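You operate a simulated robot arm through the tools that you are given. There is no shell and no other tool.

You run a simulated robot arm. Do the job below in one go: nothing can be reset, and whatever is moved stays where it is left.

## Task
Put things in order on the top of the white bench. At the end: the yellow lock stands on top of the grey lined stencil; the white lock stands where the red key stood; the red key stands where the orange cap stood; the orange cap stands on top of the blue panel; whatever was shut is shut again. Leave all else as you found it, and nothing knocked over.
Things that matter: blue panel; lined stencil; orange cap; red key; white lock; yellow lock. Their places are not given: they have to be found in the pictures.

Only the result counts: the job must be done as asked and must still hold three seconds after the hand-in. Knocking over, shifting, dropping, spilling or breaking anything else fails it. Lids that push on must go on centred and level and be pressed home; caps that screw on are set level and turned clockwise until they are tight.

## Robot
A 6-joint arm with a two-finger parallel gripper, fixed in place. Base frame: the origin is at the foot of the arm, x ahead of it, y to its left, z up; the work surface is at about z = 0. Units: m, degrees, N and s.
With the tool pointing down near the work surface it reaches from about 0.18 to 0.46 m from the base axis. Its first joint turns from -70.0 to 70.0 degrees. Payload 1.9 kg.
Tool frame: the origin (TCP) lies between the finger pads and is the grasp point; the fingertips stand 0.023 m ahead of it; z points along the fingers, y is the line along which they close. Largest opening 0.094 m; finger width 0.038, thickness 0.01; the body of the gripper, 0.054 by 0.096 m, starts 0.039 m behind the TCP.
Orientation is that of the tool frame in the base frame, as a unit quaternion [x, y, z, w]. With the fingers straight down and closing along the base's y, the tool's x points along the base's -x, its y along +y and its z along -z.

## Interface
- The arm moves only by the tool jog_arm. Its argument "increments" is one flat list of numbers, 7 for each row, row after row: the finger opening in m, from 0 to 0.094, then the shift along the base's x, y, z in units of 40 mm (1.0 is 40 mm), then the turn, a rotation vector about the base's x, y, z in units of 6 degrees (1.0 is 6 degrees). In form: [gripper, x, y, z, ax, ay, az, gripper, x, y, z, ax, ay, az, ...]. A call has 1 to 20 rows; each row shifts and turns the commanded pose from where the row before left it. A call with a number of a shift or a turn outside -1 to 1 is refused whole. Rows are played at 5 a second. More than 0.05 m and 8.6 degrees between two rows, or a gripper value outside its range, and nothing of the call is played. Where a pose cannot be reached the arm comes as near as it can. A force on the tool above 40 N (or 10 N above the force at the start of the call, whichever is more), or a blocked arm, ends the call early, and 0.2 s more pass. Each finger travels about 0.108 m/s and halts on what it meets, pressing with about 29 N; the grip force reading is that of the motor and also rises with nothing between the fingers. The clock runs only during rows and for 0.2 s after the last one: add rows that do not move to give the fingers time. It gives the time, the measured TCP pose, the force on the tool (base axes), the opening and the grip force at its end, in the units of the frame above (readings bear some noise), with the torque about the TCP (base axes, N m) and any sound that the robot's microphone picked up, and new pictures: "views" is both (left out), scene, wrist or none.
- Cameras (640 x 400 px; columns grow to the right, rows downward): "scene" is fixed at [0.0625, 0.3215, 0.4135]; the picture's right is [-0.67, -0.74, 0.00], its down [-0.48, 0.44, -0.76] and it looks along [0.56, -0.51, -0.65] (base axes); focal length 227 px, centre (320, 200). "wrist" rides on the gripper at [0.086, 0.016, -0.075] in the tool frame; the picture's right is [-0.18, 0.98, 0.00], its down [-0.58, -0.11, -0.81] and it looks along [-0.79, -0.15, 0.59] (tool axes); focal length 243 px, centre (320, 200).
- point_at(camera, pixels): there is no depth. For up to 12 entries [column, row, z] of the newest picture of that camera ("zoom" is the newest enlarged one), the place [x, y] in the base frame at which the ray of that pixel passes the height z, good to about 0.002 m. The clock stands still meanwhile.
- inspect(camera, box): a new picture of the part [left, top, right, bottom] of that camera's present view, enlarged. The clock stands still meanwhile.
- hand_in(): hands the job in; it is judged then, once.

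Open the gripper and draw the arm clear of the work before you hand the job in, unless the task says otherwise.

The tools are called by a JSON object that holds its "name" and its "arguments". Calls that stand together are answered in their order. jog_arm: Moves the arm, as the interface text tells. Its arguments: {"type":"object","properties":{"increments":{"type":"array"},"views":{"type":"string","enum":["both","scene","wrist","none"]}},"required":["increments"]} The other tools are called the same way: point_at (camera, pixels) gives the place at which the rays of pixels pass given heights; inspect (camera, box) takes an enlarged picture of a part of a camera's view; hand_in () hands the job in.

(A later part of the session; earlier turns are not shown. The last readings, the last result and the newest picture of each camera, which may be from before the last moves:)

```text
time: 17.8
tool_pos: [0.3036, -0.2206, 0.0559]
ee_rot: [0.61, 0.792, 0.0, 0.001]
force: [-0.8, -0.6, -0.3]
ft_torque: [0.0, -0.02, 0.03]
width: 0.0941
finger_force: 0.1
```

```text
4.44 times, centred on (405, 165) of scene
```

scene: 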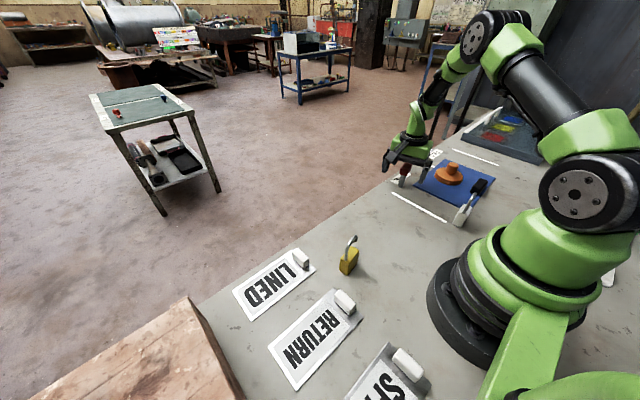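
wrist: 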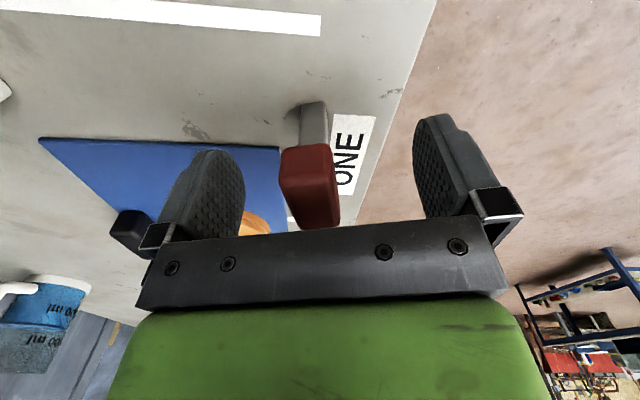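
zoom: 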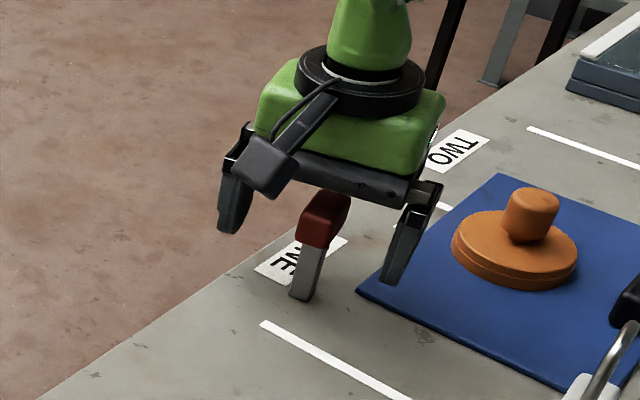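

The head's near face spans columns 281-336, about 1 mm left of the finger centre. I shift by that and close on the head in steps.

{"name": "jog_arm", "arguments": {"increments": [0.094, -0.025, -0.006, 0, 0, 0, 0, 0.06, 0, 0, 0, 0, 0, 0, 0.035, 0, 0, 0, 0, 0, 0, 0.026, 0, 0, 0, 0, 0, 0, 0.02, 0, 0, 0, 0, 0, 0, 0.014, 0, 0, 0, 0, 0, 0, 0.0, 0, 0, 0, 0, 0, 0, 0.0, 0, 0, 0, 0, 0, 0]}}

{"name": "inspect", "arguments": {"camera": "scene", "box": [365, 120, 445, 210]}}

```text
time: 19.6
tool_pos: [0.3013, -0.2209, 0.057]
ee_rot: [0.609, 0.793, 0.0, 0.0]
force: [0.9, 1.4, 0.5]
ft_torque: [0.04, 0.0, -0.02]
width: 0.0216
finger_force: 28.8
```

scene: 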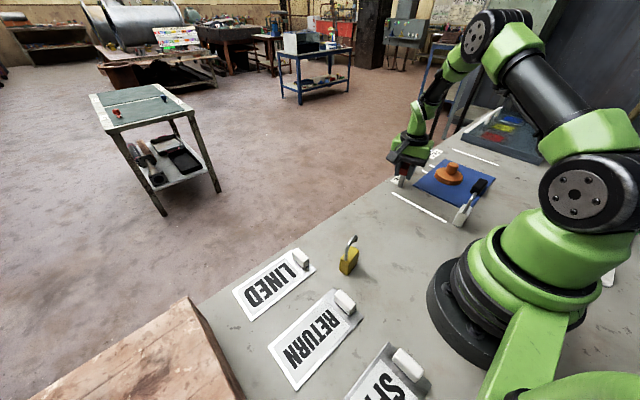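
wrist: 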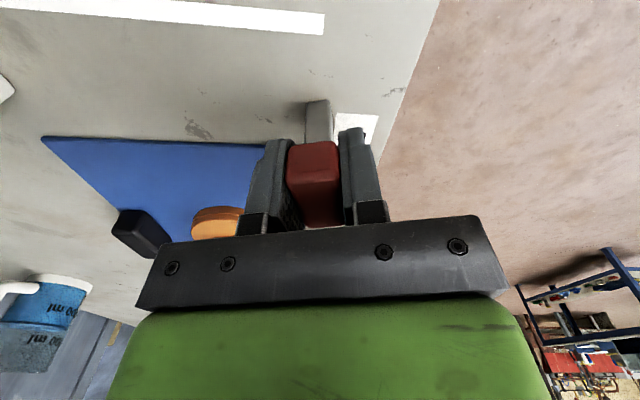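

```text
4.44 times, centred on (405, 165) of scene
```

zoom: 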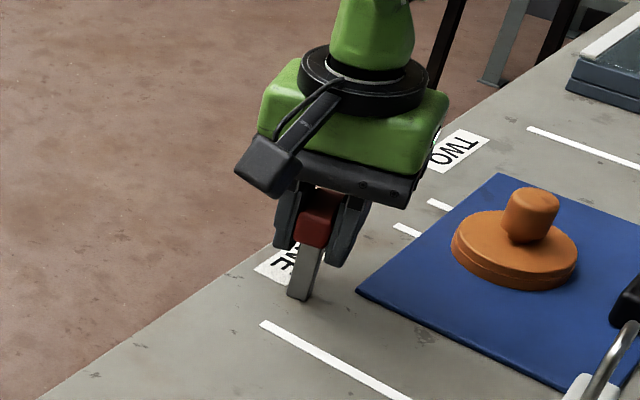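

The key is gripped by the head at 21.6 mm, still upright. I lift it and carry it to above the cap's former place (0.221,-0.078).

{"name": "jog_arm", "arguments": {"increments": [0.0, 0, 0, 0.25, 0, 0, 0, 0.0, 0, 0, 0.75, 0, 0, 0, 0.0, 0, 0, 1, 0, 0, 0, 0.0, -0.395, 0.716, 0, 0, 0, 0, 0.0, -0.395, 0.716, 0, 0, 0, 0, 0.0, -0.395, 0.716, 0, 0, 0, 0, 0.0, -0.395, 0.716, 0, 0, 0, 0, 0.0, -0.395, 0.716, 0, 0, 0, 0, 0.0, 0, 0, 0, 0, 0, 0]}}

{"name": "inspect", "arguments": {"camera": "scene", "box": [350, 130, 460, 240]}}

```text
time: 21.6
tool_pos: [0.2222, -0.0772, 0.1379]
ee_rot: [0.61, 0.793, -0.001, 0.001]
force: [-0.5, 0.1, -0.1]
ft_torque: [-0.03, -0.02, 0.0]
width: 0.0216
finger_force: 29.2
```

scene: 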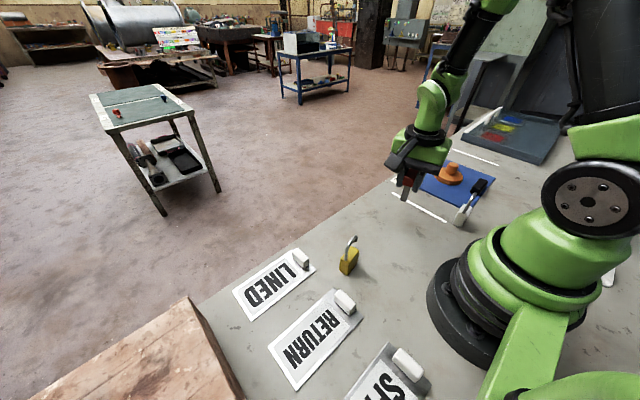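
wrist: 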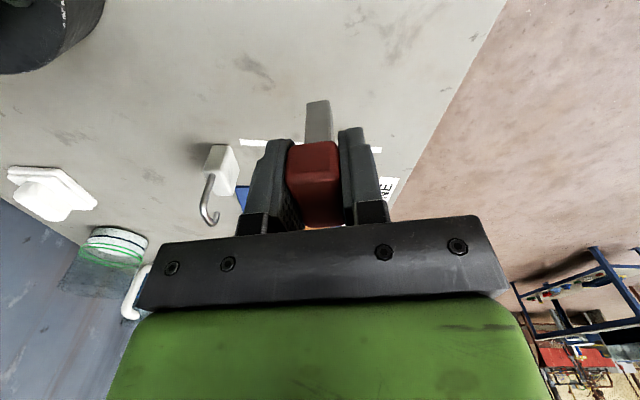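

```text
3.64 times, centred on (405, 185) of scene
```

zoom: 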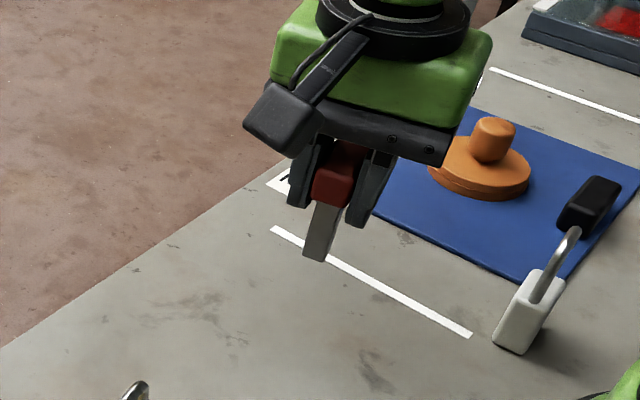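

The key hangs straight in the fingers. I lower to 3 mm above the table, then feel for contact.

{"name": "jog_arm", "arguments": {"increments": [0.0, 0, 0, -0.64, 0, 0, 0, 0.0, 0, 0, -0.64, 0, 0, 0, 0.0, 0, 0, -0.64, 0, 0, 0, 0.0, 0, 0, 0, 0, 0, 0, 0.0, 0, 0, -0.04, 0, 0, 0, 0.0, 0, 0, 0, 0, 0, 0]}}

{"name": "inspect", "arguments": {"camera": "scene", "box": [350, 170, 450, 260]}}

```text
time: 23.0
tool_pos: [0.2212, -0.0779, 0.0618]
ee_rot: [0.609, 0.793, 0.0, 0.0]
force: [0.4, 0.4, -1.4]
ft_torque: [0.0, 0.0, 0.01]
width: 0.0215
finger_force: 28.7
```

scene: 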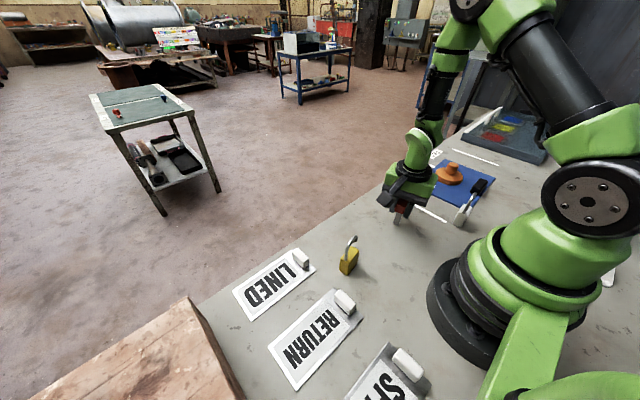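
wrist: 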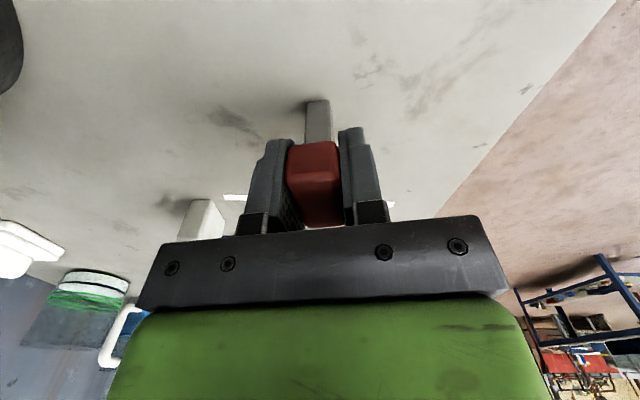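

```text
4.44 times, centred on (400, 215) of scene
```

zoom: 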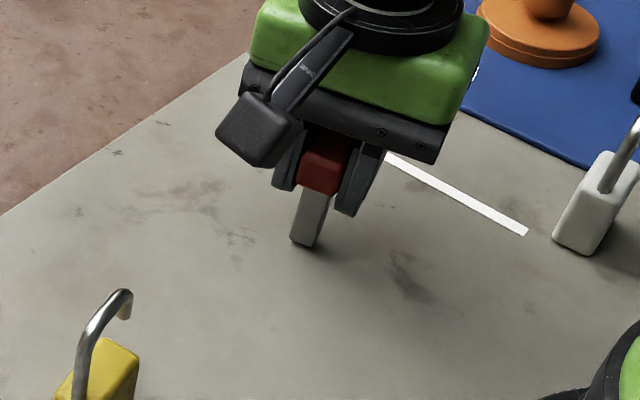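

No contact force yet; the blade is a millimetre or two above the table. I lower 1.2 mm more.

{"name": "jog_arm", "arguments": {"increments": [0.0, 0, 0, -0.03, 0, 0, 0, 0.0, 0, 0, 0, 0, 0, 0], "views": "none"}}

```text
time: 23.6
tool_pos: [0.2215, -0.0771, 0.0587]
ee_rot: [0.608, 0.794, 0.0, 0.0]
force: [-0.3, -0.2, -0.7]
ft_torque: [-0.01, -0.01, -0.03]
width: 0.0216
finger_force: 28.9
```

{"name": "jog_arm", "arguments": {"increments": [0.0, 0, 0, -0.02, 0, 0, 0, 0.0, 0, 0, 0, 0, 0, 0], "views": "none"}}

```text
time: 24.2
tool_pos: [0.2218, -0.0778, 0.0579]
ee_rot: [0.609, 0.793, 0.0, 0.0]
force: [0.0, 0.7, -0.4]
ft_torque: [-0.02, 0.0, 0.05]
width: 0.0216
finger_force: 28.7
```

Force is still near zero at commanded z = 0.0568. I lower another 0.8 mm and read the force.

{"name": "jog_arm", "arguments": {"increments": [0.0, 0, 0, -0.02, 0, 0, 0, 0.0, 0, 0, 0, 0, 0, 0], "views": "none"}}

```text
time: 24.8
tool_pos: [0.2207, -0.0776, 0.0564]
ee_rot: [0.61, 0.793, 0.001, 0.0]
force: [-0.3, 1.0, -0.9]
ft_torque: [0.03, 0.0, 0.01]
width: 0.0215
finger_force: 28.1
```

Still no contact at commanded z = 0.056. I lower 0.8 mm more.

{"name": "jog_arm", "arguments": {"increments": [0.0, 0, 0, -0.02, 0, 0, 0, 0.0, 0, 0, 0, 0, 0, 0], "views": "scene"}}

{"name": "inspect", "arguments": {"camera": "scene", "box": [380, 190, 430, 240]}}

{"name": "inspect", "arguments": {"camera": "wrist", "box": [270, 70, 370, 170]}}

```text
time: 25.4
tool_pos: [0.2209, -0.0783, 0.056]
ee_rot: [0.61, 0.793, -0.001, 0.001]
force: [-2.1, -0.7, 20.6]
ft_torque: [0.03, 0.14, 0.0]
width: 0.022
finger_force: 28.7
```

scene: 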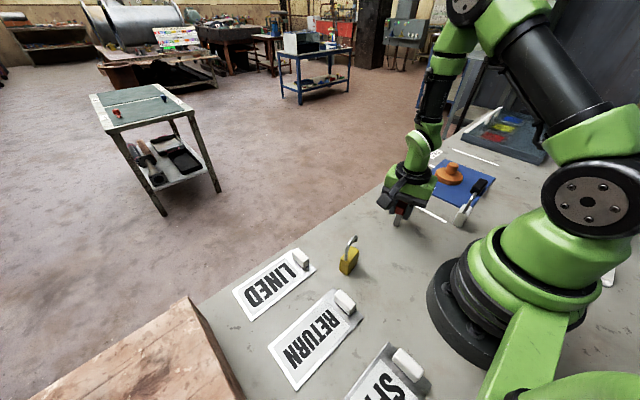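

```text
8.00 times, centred on (405, 215) of scene
```

zoom: 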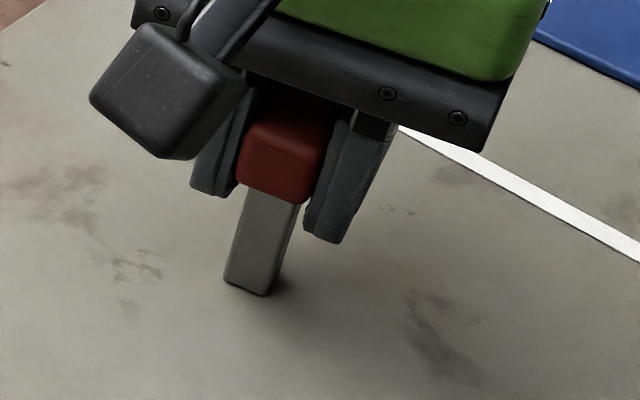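

```text
4.00 times, centred on (320, 120) of wrist
```

zoom: 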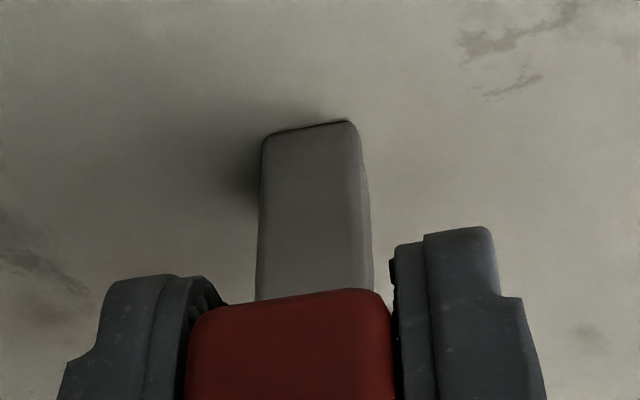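

Contact now shows 20 N, so the blade stands on the table. I ease off half a millimetre and check the force before opening.

{"name": "jog_arm", "arguments": {"increments": [0.0, 0, 0, 0.012, 0, 0, 0, 0.0, 0, 0, 0, 0, 0, 0], "views": "none"}}

```text
time: 26.0
tool_pos: [0.2217, -0.0769, 0.0561]
ee_rot: [0.609, 0.793, 0.0, 0.001]
force: [-2.0, -1.8, 4.3]
ft_torque: [-0.06, 0.06, -0.04]
width: 0.0216
finger_force: 29.2
```

Only 4 N remain. I open the fingers gently in small steps to 40 mm and check that the key stands.

{"name": "jog_arm", "arguments": {"increments": [0.024, 0, 0, 0, 0, 0, 0, 0.028, 0, 0, 0, 0, 0, 0, 0.034, 0, 0, 0, 0, 0, 0, 0.045, 0, 0, 0, 0, 0, 0, 0.06, 0, 0, 0, 0, 0, 0, 0.06, 0, 0, 0, 0, 0, 0]}}

{"name": "inspect", "arguments": {"camera": "scene", "box": [380, 190, 430, 240]}}

{"name": "inspect", "arguments": {"camera": "wrist", "box": [270, 70, 370, 230]}}

```text
time: 27.4
tool_pos: [0.2222, -0.0766, 0.0564]
ee_rot: [0.609, 0.793, 0.0, 0.0]
force: [0.3, 0.0, -0.3]
ft_torque: [0.02, 0.0, 0.0]
width: 0.0602
finger_force: 0.1
```

scene: 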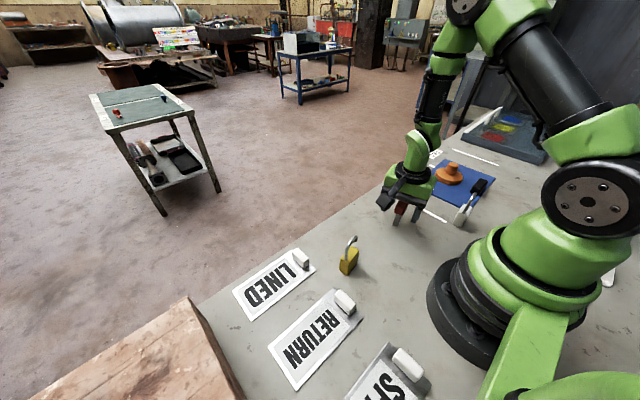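
wrist: 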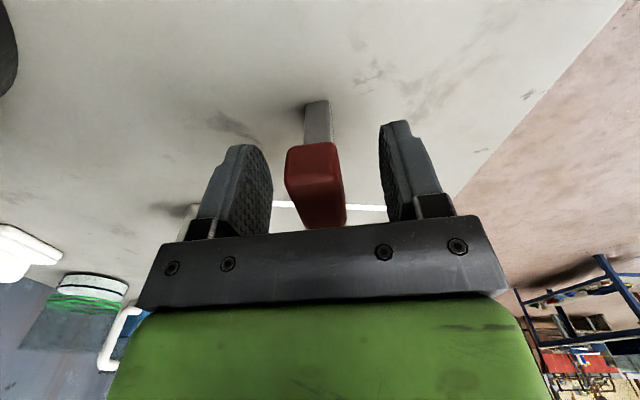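

```text
8.00 times, centred on (405, 215) of scene
```

zoom: 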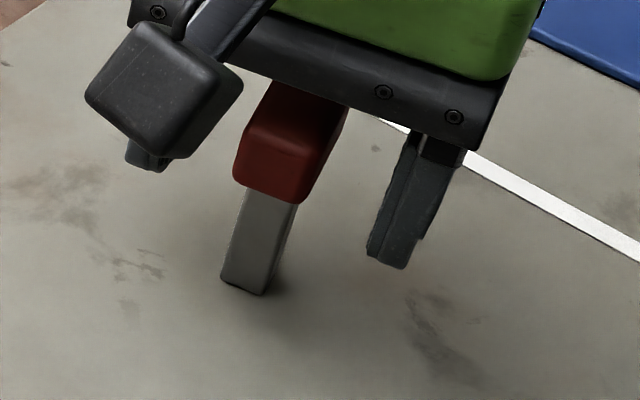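

```text
2.50 times, centred on (320, 150) of wrist
```

zoom: 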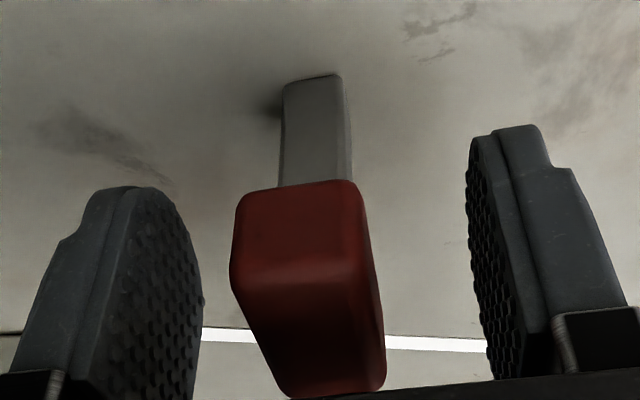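

The key stands free between the open fingers. I open fully and rise straight up, then check it again.

{"name": "jog_arm", "arguments": {"increments": [0.08, 0, 0, 0.25, 0, 0, 0, 0.08, 0, 0, 0.75, 0, 0, 0, 0.08, 0, 0, 1, 0, 0, 0, 0.08, 0, 0, 1, 0, 0, 0, 0.08, 0, 0.0, 0.5, 0, 0, 0]}}

{"name": "inspect", "arguments": {"camera": "scene", "box": [370, 170, 450, 240]}}

{"name": "inspect", "arguments": {"camera": "wrist", "box": [250, 0, 400, 100]}}

```text
time: 28.6
tool_pos: [0.2181, -0.0791, 0.1966]
ee_rot: [0.608, 0.794, 0.0, 0.0]
force: [1.0, -0.7, 0.3]
ft_torque: [0.02, 0.01, -0.01]
width: 0.0802
finger_force: 0.1
```

scene: 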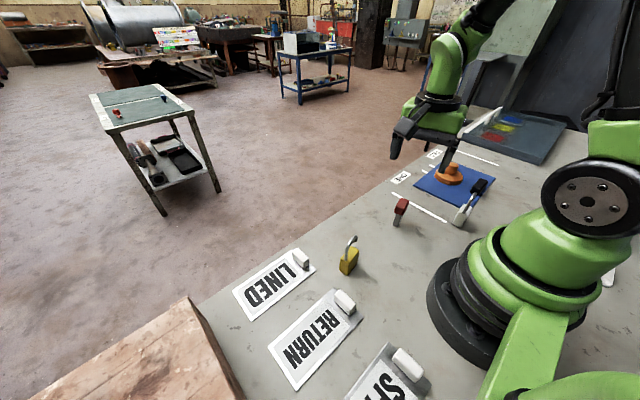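
wrist: 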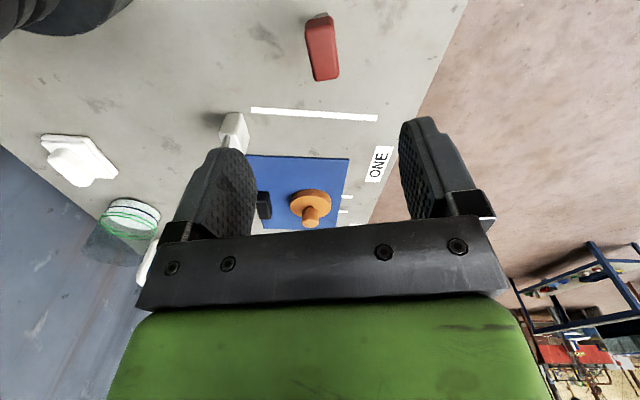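

```text
5.71 times, centred on (410, 205) of scene
```

zoom: 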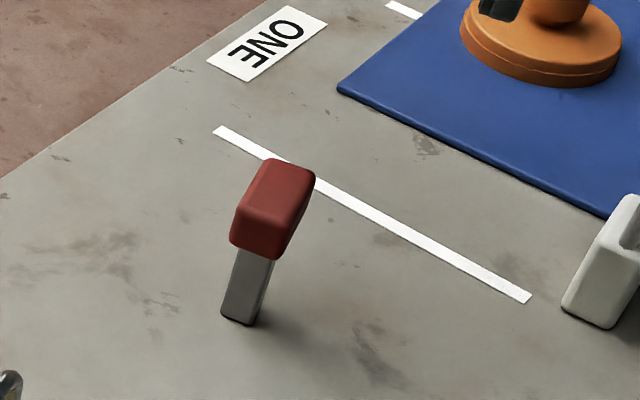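

```text
4.00 times, centred on (325, 50) of wrist
```

zoom: 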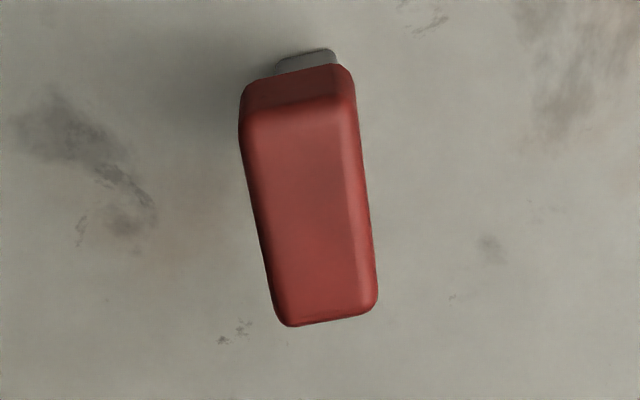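

The key stands upright at scene (399,215). I measure where its head lies versus the cap's old place.

{"name": "point_at", "arguments": {"camera": "zoom", "pixels": [[240, 120, 0.07], [355, 100, 0.07], [377, 308, 0.07], [285, 325, 0.07], [305, 55, 0]]}}

{"name": "point_at", "arguments": {"camera": "scene", "pixels": [[396.2, 225.5, 0], [401, 220, 0]]}}

```text
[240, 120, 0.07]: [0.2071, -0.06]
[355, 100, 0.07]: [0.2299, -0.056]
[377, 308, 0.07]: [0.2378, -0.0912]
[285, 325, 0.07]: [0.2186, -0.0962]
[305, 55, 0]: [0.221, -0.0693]
```

```text
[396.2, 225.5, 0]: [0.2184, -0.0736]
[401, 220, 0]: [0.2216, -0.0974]
```

The head centre (0.223,-0.076) matches the cap's place within about 2 mm. Now I move over toward the white lock for a close look.

{"name": "jog_arm", "arguments": {"increments": [0.094, -0.7, -0.53, 0.05, 0, 0, 0, 0.094, -0.7, -0.53, 0.05, 0, 0, 0, 0.094, -0.7, -0.53, 0, 0, 0, 0, 0.094, -0.7, -0.53, 0, 0, 0, 0, 0.094, 0, 0, 0, 0, 0, 0]}}

{"name": "inspect", "arguments": {"camera": "wrist", "box": [240, 20, 400, 160]}}

{"name": "inspect", "arguments": {"camera": "scene", "box": [440, 170, 500, 240]}}

```text
time: 29.8
tool_pos: [0.1091, -0.163, 0.1995]
ee_rot: [0.608, 0.794, 0.0, 0.001]
force: [0.4, -0.1, -0.3]
ft_torque: [0.02, 0.01, 0.01]
width: 0.0941
finger_force: 0.1
```

scene: 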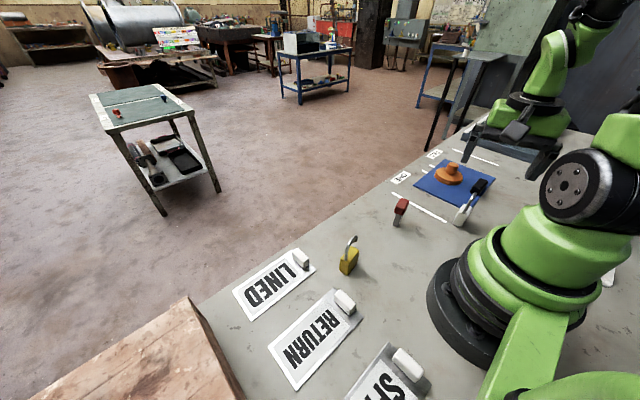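
wrist: 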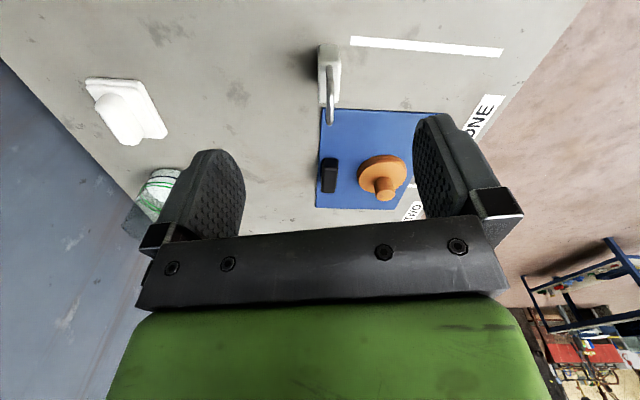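

```text
2.86 times, centred on (320, 90) of wrist
```

zoom: 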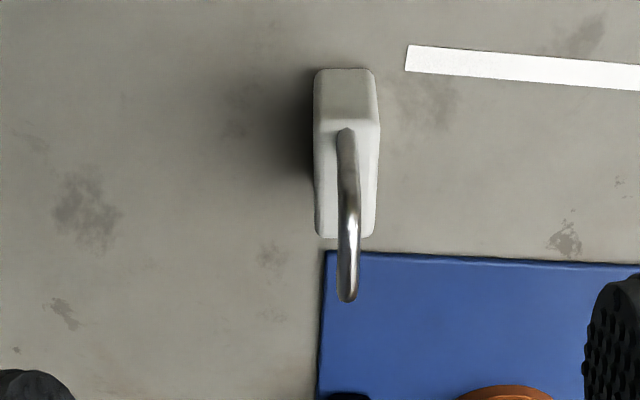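

```text
5.71 times, centred on (470, 205) of scene
```

zoom: 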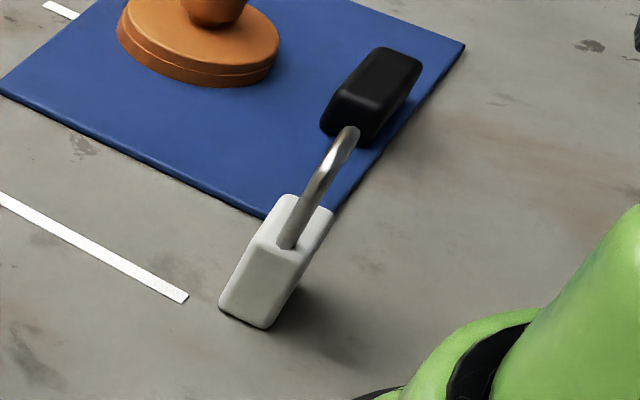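

The white lock is a box with a shackle in the plane of its long side, lying nearly along my view. I triangulate its top corners with both cameras.

{"name": "point_at", "arguments": {"camera": "wrist", "pixels": [[318.3, 62.7, 0.035], [318.3, 62.7, 0.045], [341, 62.7, 0.035], [341, 62.7, 0.045], [318.3, 102.2, 0.035], [318.3, 102.2, 0.045], [339.3, 102.2, 0.035], [339.3, 102.2, 0.045], [318.3, 45, 0], [339, 44.5, 0]]}}

{"name": "point_at", "arguments": {"camera": "scene", "pixels": [[464.2, 204.5, 0.035], [464.2, 204.5, 0.045], [472.3, 207.1, 0.035], [472.3, 207.1, 0.045], [459.1, 211.5, 0.035], [459.1, 211.5, 0.045], [467.4, 214.6, 0.035], [467.4, 214.6, 0.045], [452.5, 223.4, 0], [460.4, 227.4, 0]]}}

```text
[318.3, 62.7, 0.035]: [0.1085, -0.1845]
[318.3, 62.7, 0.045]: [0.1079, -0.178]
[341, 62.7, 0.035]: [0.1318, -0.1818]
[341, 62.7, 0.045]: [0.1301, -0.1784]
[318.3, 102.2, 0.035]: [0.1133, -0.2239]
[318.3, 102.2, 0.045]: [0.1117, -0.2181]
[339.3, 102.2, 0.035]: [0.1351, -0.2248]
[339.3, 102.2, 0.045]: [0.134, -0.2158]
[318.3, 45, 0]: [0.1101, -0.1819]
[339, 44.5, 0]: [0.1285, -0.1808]
```

```text
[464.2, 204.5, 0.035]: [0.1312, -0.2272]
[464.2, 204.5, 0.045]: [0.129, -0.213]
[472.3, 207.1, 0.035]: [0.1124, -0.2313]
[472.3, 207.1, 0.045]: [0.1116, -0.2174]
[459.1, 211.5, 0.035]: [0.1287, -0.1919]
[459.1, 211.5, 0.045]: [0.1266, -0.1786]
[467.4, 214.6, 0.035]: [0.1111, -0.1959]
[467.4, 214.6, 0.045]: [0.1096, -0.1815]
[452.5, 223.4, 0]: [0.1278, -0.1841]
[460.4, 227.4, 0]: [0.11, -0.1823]
```

The body measures about 21 x 39 x 43 mm, centre (0.1205,-0.1995), turned about +5 degrees. I check the shackle's height so that the palm clears it.

{"name": "point_at", "arguments": {"camera": "scene", "pixels": [[475.6, 192.2, 0.075], [475.6, 192.2, 0.085], [475.6, 192.2, 0.095], [473, 195, 0.075], [473, 195, 0.085], [473, 195, 0.095]]}}

{"name": "point_at", "arguments": {"camera": "wrist", "pixels": [[329.5, 125, 0.075], [329.5, 125, 0.085], [329.5, 125, 0.095], [330, 65, 0.043]]}}

{"name": "inspect", "arguments": {"camera": "scene", "box": [455, 180, 485, 230]}}

{"name": "inspect", "arguments": {"camera": "wrist", "box": [300, 35, 360, 135]}}

```text
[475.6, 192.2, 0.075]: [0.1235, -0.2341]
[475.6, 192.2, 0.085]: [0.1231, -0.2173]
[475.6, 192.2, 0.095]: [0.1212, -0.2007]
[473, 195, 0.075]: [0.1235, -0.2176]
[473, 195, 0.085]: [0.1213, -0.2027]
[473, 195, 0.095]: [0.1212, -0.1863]
```

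```text
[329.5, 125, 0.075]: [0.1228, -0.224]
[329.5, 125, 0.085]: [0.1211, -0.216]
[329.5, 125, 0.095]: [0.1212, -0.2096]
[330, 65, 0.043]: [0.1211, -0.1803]
```

```text
8.00 times, centred on (470, 205) of scene
```

zoom: 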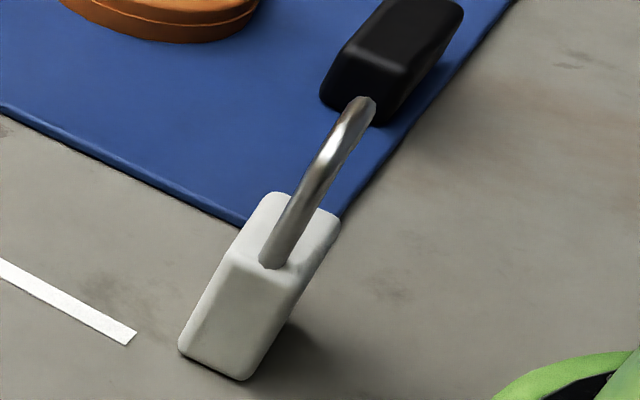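

```text
4.00 times, centred on (330, 85) of wrist
```

zoom: 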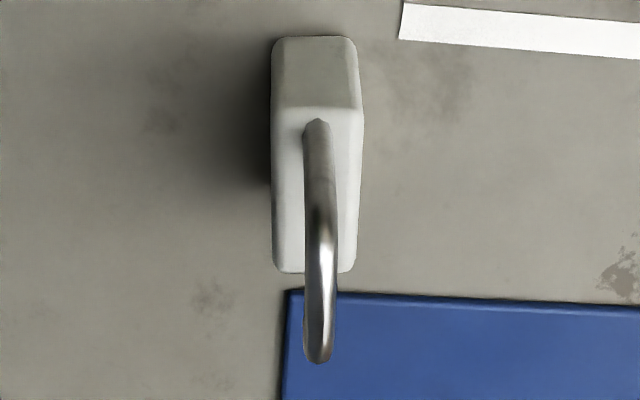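

The shackle crest is at about z = 0.088, so I will grip at TCP z = 0.053, keeping the palm above it. I turn -10 degrees and go above the lock at z = 0.13.

{"name": "jog_arm", "arguments": {"increments": [0.094, 0.0975, -0.31, -0.58, 0, 0, -0.5556, 0.094, 0.0975, -0.31, -0.58, 0, 0, -0.5556, 0.094, 0.0975, -0.31, -0.58, 0, 0, -0.5556, 0.094, 0, 0, 0, 0, 0, 0]}}

{"name": "inspect", "arguments": {"camera": "wrist", "box": [240, 20, 420, 180]}}

```text
time: 30.8
tool_pos: [0.1217, -0.2017, 0.1318]
ee_rot: [0.676, 0.737, 0.0, 0.0]
force: [-0.4, -0.4, 0.4]
ft_torque: [-0.04, -0.01, -0.02]
width: 0.0941
finger_force: 0.0
```

scene: 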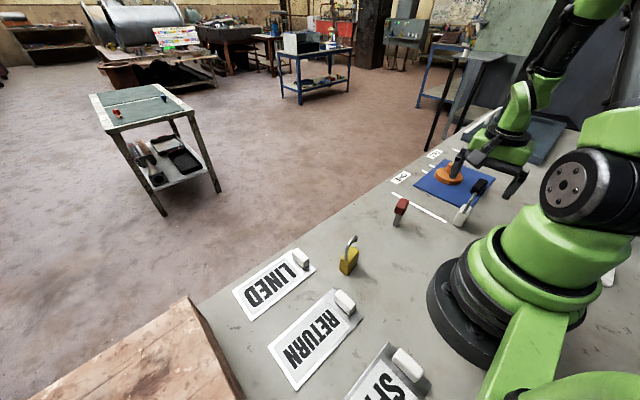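
wrist: 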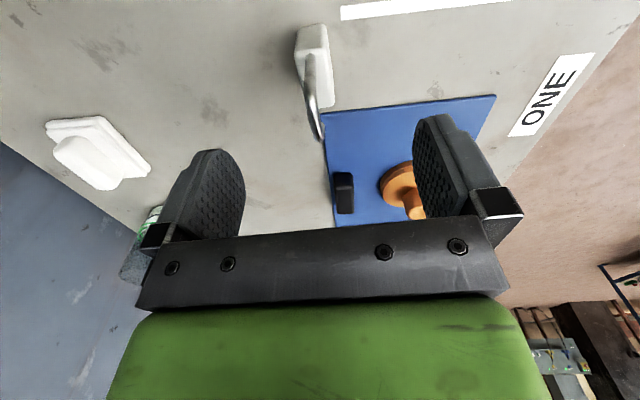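

```text
2.50 times, centred on (330, 100) of wrist
```

zoom: 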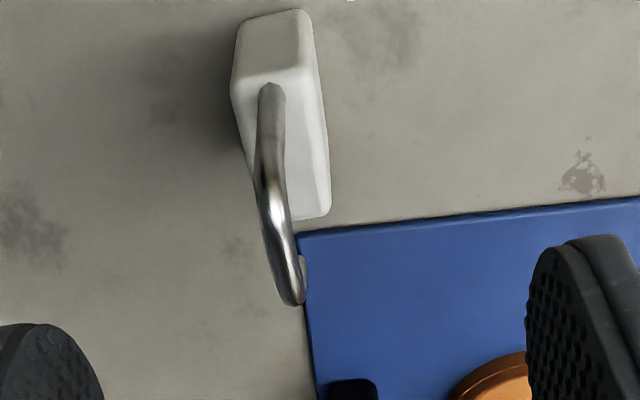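

I measure the lock's top corners from this view to refine centring and turn.

{"name": "point_at", "arguments": {"camera": "zoom", "pixels": [[233, 84, 0.043], [308, 68, 0.043], [330, 212, 0.043], [240, 25, 0], [303, 10, 0], [270, 85, 0.043], [297, 300, 0.085]]}}

{"name": "point_at", "arguments": {"camera": "wrist", "pixels": [[320, 181, 0.1318]]}}

{"name": "inspect", "arguments": {"camera": "wrist", "box": [285, 15, 345, 145]}}

```text
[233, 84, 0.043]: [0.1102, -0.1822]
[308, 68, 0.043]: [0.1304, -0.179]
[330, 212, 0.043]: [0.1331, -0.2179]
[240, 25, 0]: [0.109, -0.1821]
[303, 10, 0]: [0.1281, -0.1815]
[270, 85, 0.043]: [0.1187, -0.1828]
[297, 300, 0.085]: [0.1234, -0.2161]
```

```text
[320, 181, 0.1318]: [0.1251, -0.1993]
```

```text
3.08 times, centred on (315, 80) of wrist
```

zoom: 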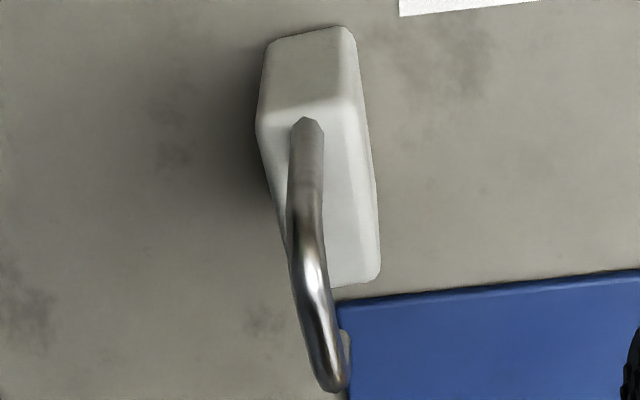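

Lock centre comes out at (0.1217,-0.200), in line with the tool. I lower to z = 0.075 and check the centring between the fingers.

{"name": "jog_arm", "arguments": {"increments": [0.094, 0.0, 0.0, -0.45, 0, 0, 0, 0.094, 0, 0, -0.45, 0, 0, 0, 0.094, 0, 0, -0.45, 0, 0, 0, 0.094, 0, 0, 0, 0, 0, 0]}}

{"name": "inspect", "arguments": {"camera": "wrist", "box": [220, 60, 440, 220]}}

{"name": "inspect", "arguments": {"camera": "scene", "box": [425, 130, 525, 240]}}

```text
time: 31.8
tool_pos: [0.1199, -0.2014, 0.0771]
ee_rot: [0.677, 0.736, 0.0, 0.001]
force: [0.2, 0.6, -0.3]
ft_torque: [-0.01, -0.04, 0.04]
width: 0.094
finger_force: 0.0
```

scene: 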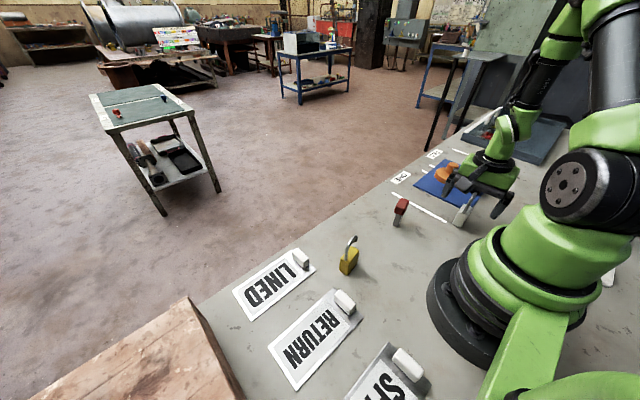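
wrist: 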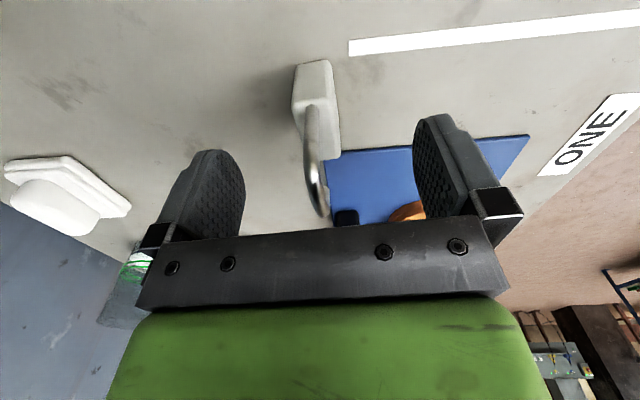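

```text
2.50 times, centred on (330, 140) of wrist
```

zoom: 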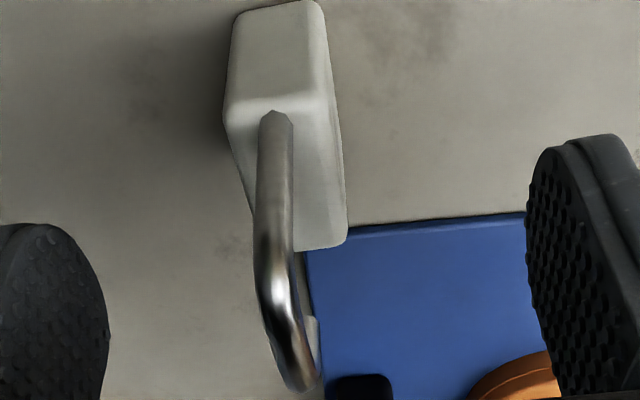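

```text
3.64 times, centred on (475, 185) of scene
```

zoom: 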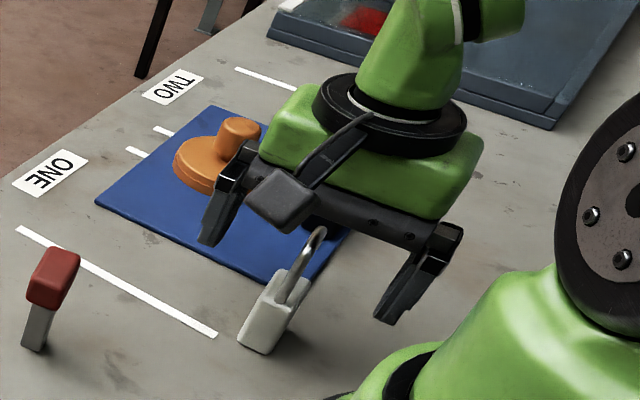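

Expected and seen edge positions agree within about 1 mm. I lower to z = 0.054 and check for any contact of the shackle with the palm.

{"name": "jog_arm", "arguments": {"increments": [0.094, 0.0, 0.03, -0.3, 0, 0, 0, 0.094, 0, 0, -0.25, 0, 0, 0, 0.094, 0, 0, 0, 0, 0, 0]}}

{"name": "inspect", "arguments": {"camera": "wrist", "box": [220, 80, 440, 230]}}

{"name": "inspect", "arguments": {"camera": "scene", "box": [435, 160, 525, 240]}}

```text
time: 32.6
tool_pos: [0.1207, -0.1984, 0.0545]
ee_rot: [0.675, 0.738, 0.0, 0.0]
force: [-0.4, -0.2, -0.3]
ft_torque: [-0.02, 0.0, 0.03]
width: 0.0939
finger_force: 0.1
```

scene: 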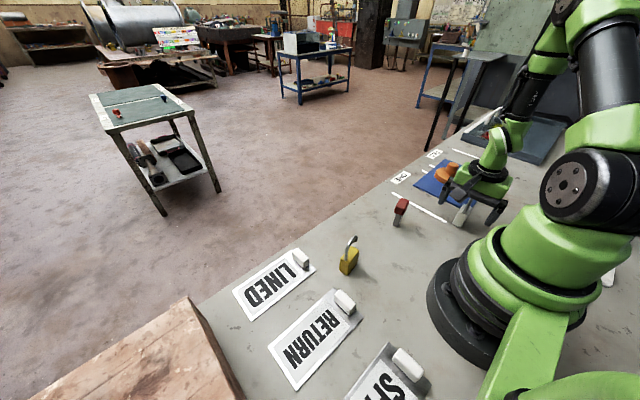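
wrist: 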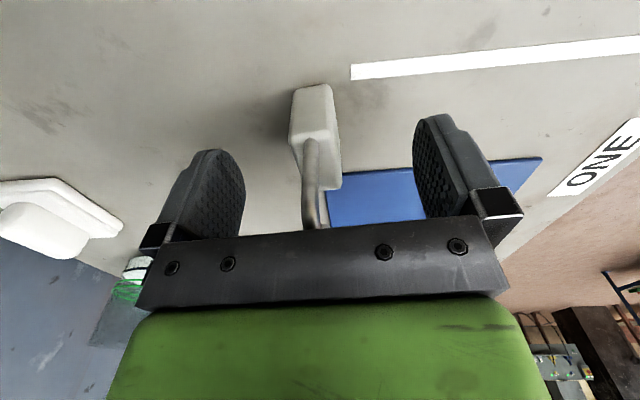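

```text
2.67 times, centred on (330, 155) of wrist
```

zoom: 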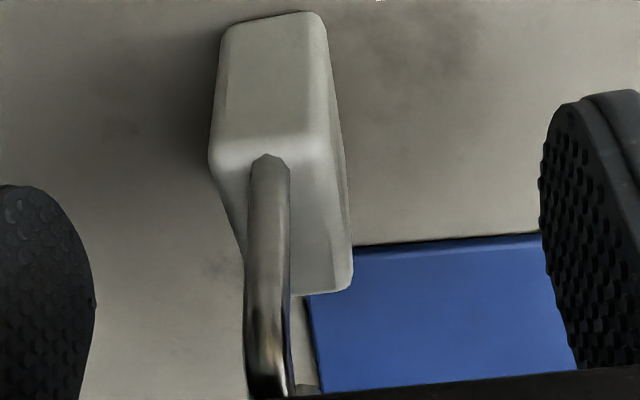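

```text
5.00 times, centred on (480, 200) of scene
```

zoom: 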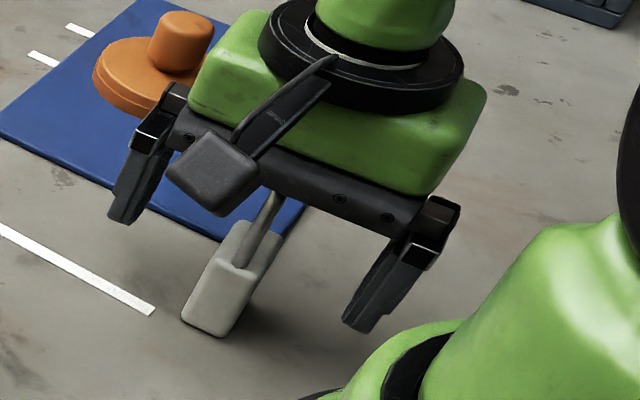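

No contact force. I close on the lock body in steps.

{"name": "jog_arm", "arguments": {"increments": [0.06, 0, 0, 0, 0, 0, 0, 0.036, 0, 0, 0, 0, 0, 0, 0.028, 0, 0, 0, 0, 0, 0, 0.024, 0, 0, 0, 0, 0, 0, 0.02, 0, 0, 0, 0, 0, 0, 0.015, 0, 0, 0, 0, 0, 0, 0.0, 0, 0, 0, 0, 0, 0, 0.0, 0, 0, 0, 0, 0, 0]}}

{"name": "inspect", "arguments": {"camera": "scene", "box": [435, 160, 525, 240]}}

{"name": "inspect", "arguments": {"camera": "wrist", "box": [220, 80, 440, 230]}}

```text
time: 34.4
tool_pos: [0.1205, -0.1982, 0.056]
ee_rot: [0.675, 0.737, 0.0, -0.001]
force: [0.3, 0.7, 0.0]
ft_torque: [0.04, -0.04, 0.01]
width: 0.021
finger_force: 29.3
```

scene: 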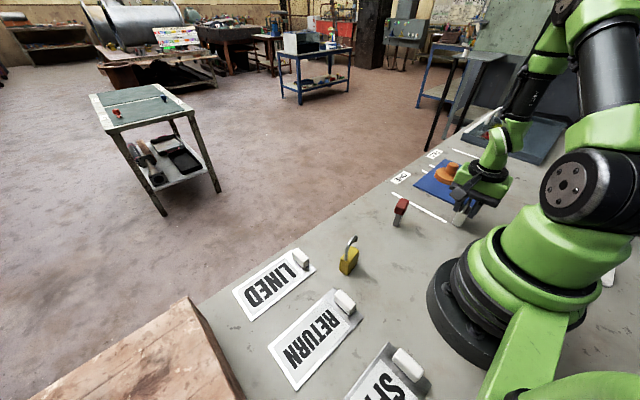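
wrist: 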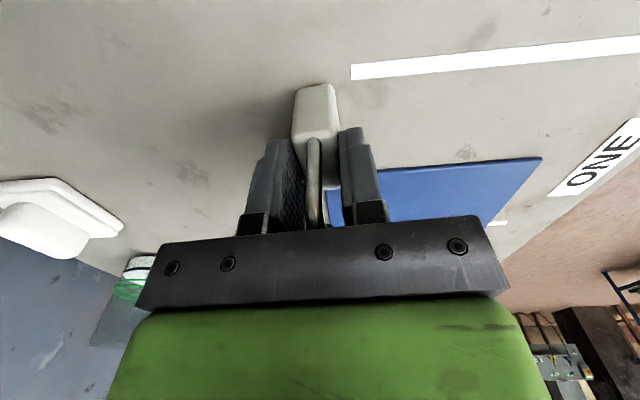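

```text
5.00 times, centred on (480, 200) of scene
```

zoom: 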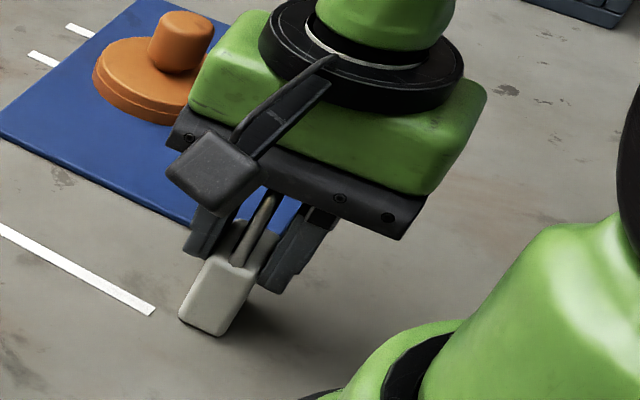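

```text
2.67 times, centred on (330, 155) of wrist
```

zoom: 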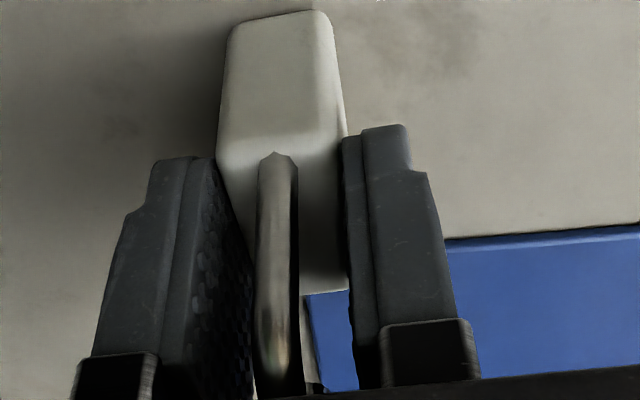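

The lock is held at 21 mm, upright. I lift it and carry it to above the key's former place (0.300,-0.2205).

{"name": "jog_arm", "arguments": {"increments": [0.0, 0, 0, 0.25, 0, 0, 0, 0.0, 0, 0, 0.75, 0, 0, 0, 0.0, 0, 0, 1, 0, 0, 0, 0.0, 0.8965, -0.112, 0, 0, 0, 0, 0.0, 0.8965, -0.112, 0, 0, 0, 0, 0.0, 0.8965, -0.112, 0, 0, 0, 0, 0.0, 0.8965, -0.112, 0, 0, 0, 0, 0.0, 0.8965, -0.112, 0, 0, 0, 0, 0.0, 0, 0, 0, 0, 0, 0]}}

{"name": "inspect", "arguments": {"camera": "scene", "box": [365, 110, 465, 210]}}

{"name": "inspect", "arguments": {"camera": "wrist", "box": [220, 40, 440, 230]}}

```text
time: 36.4
tool_pos: [0.2981, -0.221, 0.1364]
ee_rot: [0.676, 0.737, 0.0, 0.0]
force: [-0.8, -0.1, -1.0]
ft_torque: [0.01, -0.03, -0.01]
width: 0.0213
finger_force: 29.6
```

scene: 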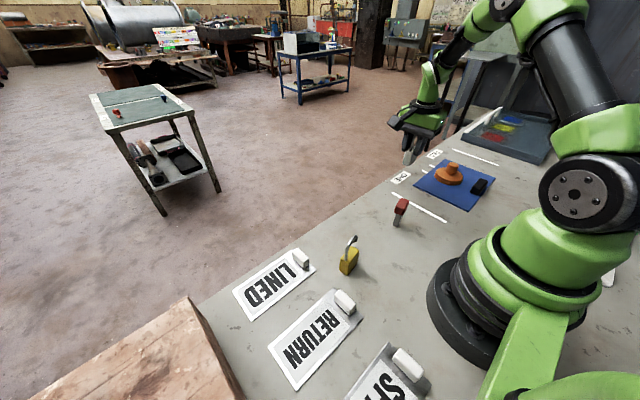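
wrist: 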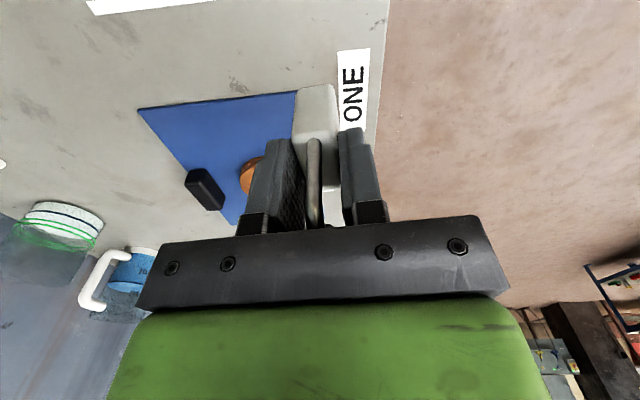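

```text
4.00 times, centred on (415, 160) of scene
```

zoom: 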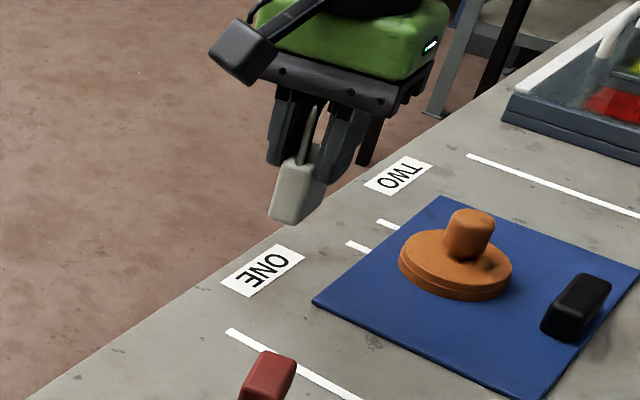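

```text
2.11 times, centred on (330, 135) of wrist
```

zoom: 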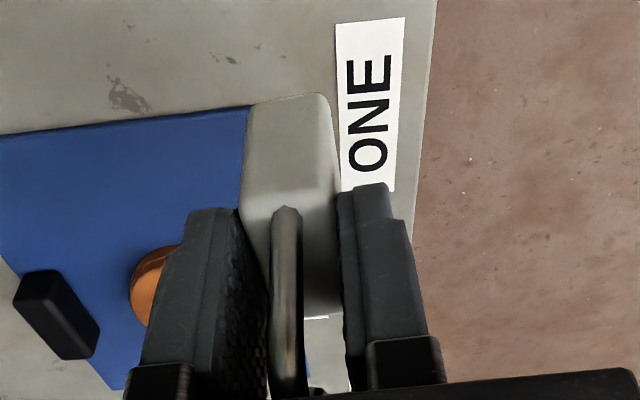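

The lock hangs straight above the spot beside the ONE label. I lower to about 3 mm above the table.

{"name": "jog_arm", "arguments": {"increments": [0.0, 0, 0, -0.64, 0, 0, 0, 0.0, 0, 0, -0.64, 0, 0, 0, 0.0, 0, 0, -0.64, 0, 0, 0, 0.0, 0, 0, -0.02, 0, 0, 0, 0.0, 0, 0, 0, 0, 0, 0]}}

{"name": "inspect", "arguments": {"camera": "scene", "box": [375, 140, 435, 210]}}

{"name": "inspect", "arguments": {"camera": "wrist", "box": [220, 40, 440, 230]}}

```text
time: 37.6
tool_pos: [0.3008, -0.2217, 0.0553]
ee_rot: [0.676, 0.737, 0.0, 0.001]
force: [0.4, 0.4, -1.2]
ft_torque: [0.01, 0.02, 0.0]
width: 0.0214
finger_force: 29.1
```

scene: 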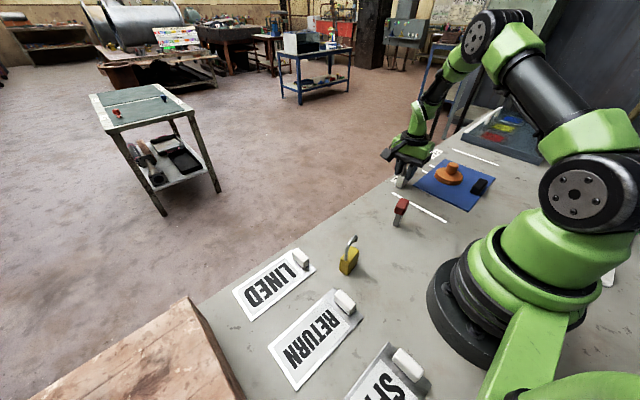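
wrist: 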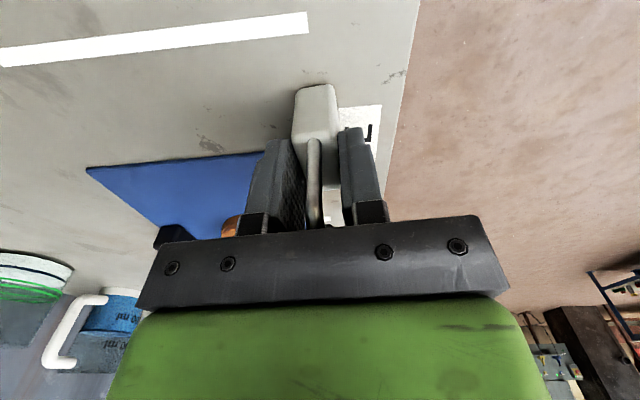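

```text
5.71 times, centred on (405, 175) of scene
```

zoom: 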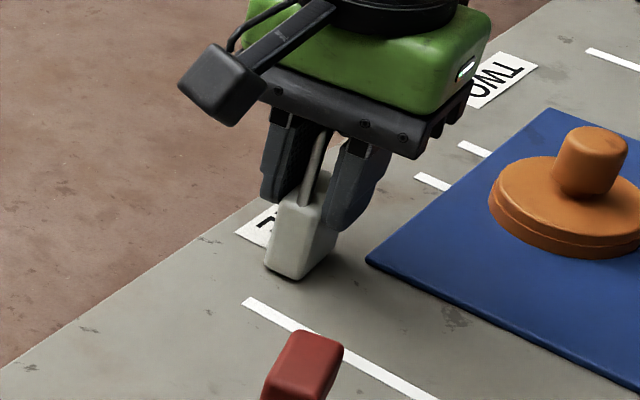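

```text
2.11 times, centred on (330, 135) of wrist
```

zoom: 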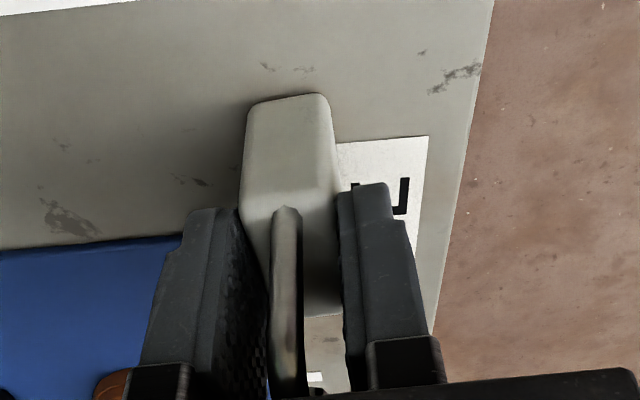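

About 2 mm remain. I lower 1.6 mm and read the force.

{"name": "jog_arm", "arguments": {"increments": [0.0, 0, 0, -0.02, 0, 0, 0, 0.0, 0, 0, -0.02, 0, 0, 0, 0.0, 0, 0, 0, 0, 0, 0], "views": "none"}}

```text
time: 38.4
tool_pos: [0.3008, -0.2213, 0.0557]
ee_rot: [0.675, 0.738, -0.001, 0.0]
force: [0.4, -0.2, -1.5]
ft_torque: [0.0, -0.03, 0.03]
width: 0.0215
finger_force: 29.5
```

No contact yet (-1.5 N is the lock's weight). I lower another 0.8 mm.

{"name": "jog_arm", "arguments": {"increments": [0.0, 0, 0, -0.02, 0, 0, 0, 0.0, 0, 0, 0, 0, 0, 0], "views": "none"}}

```text
time: 39.0
tool_pos: [0.3, -0.222, 0.0554]
ee_rot: [0.676, 0.737, 0.0, 0.002]
force: [-6.9, -1.2, 21.1]
ft_torque: [0.15, 0.25, 0.0]
width: 0.0214
finger_force: 29.5
```

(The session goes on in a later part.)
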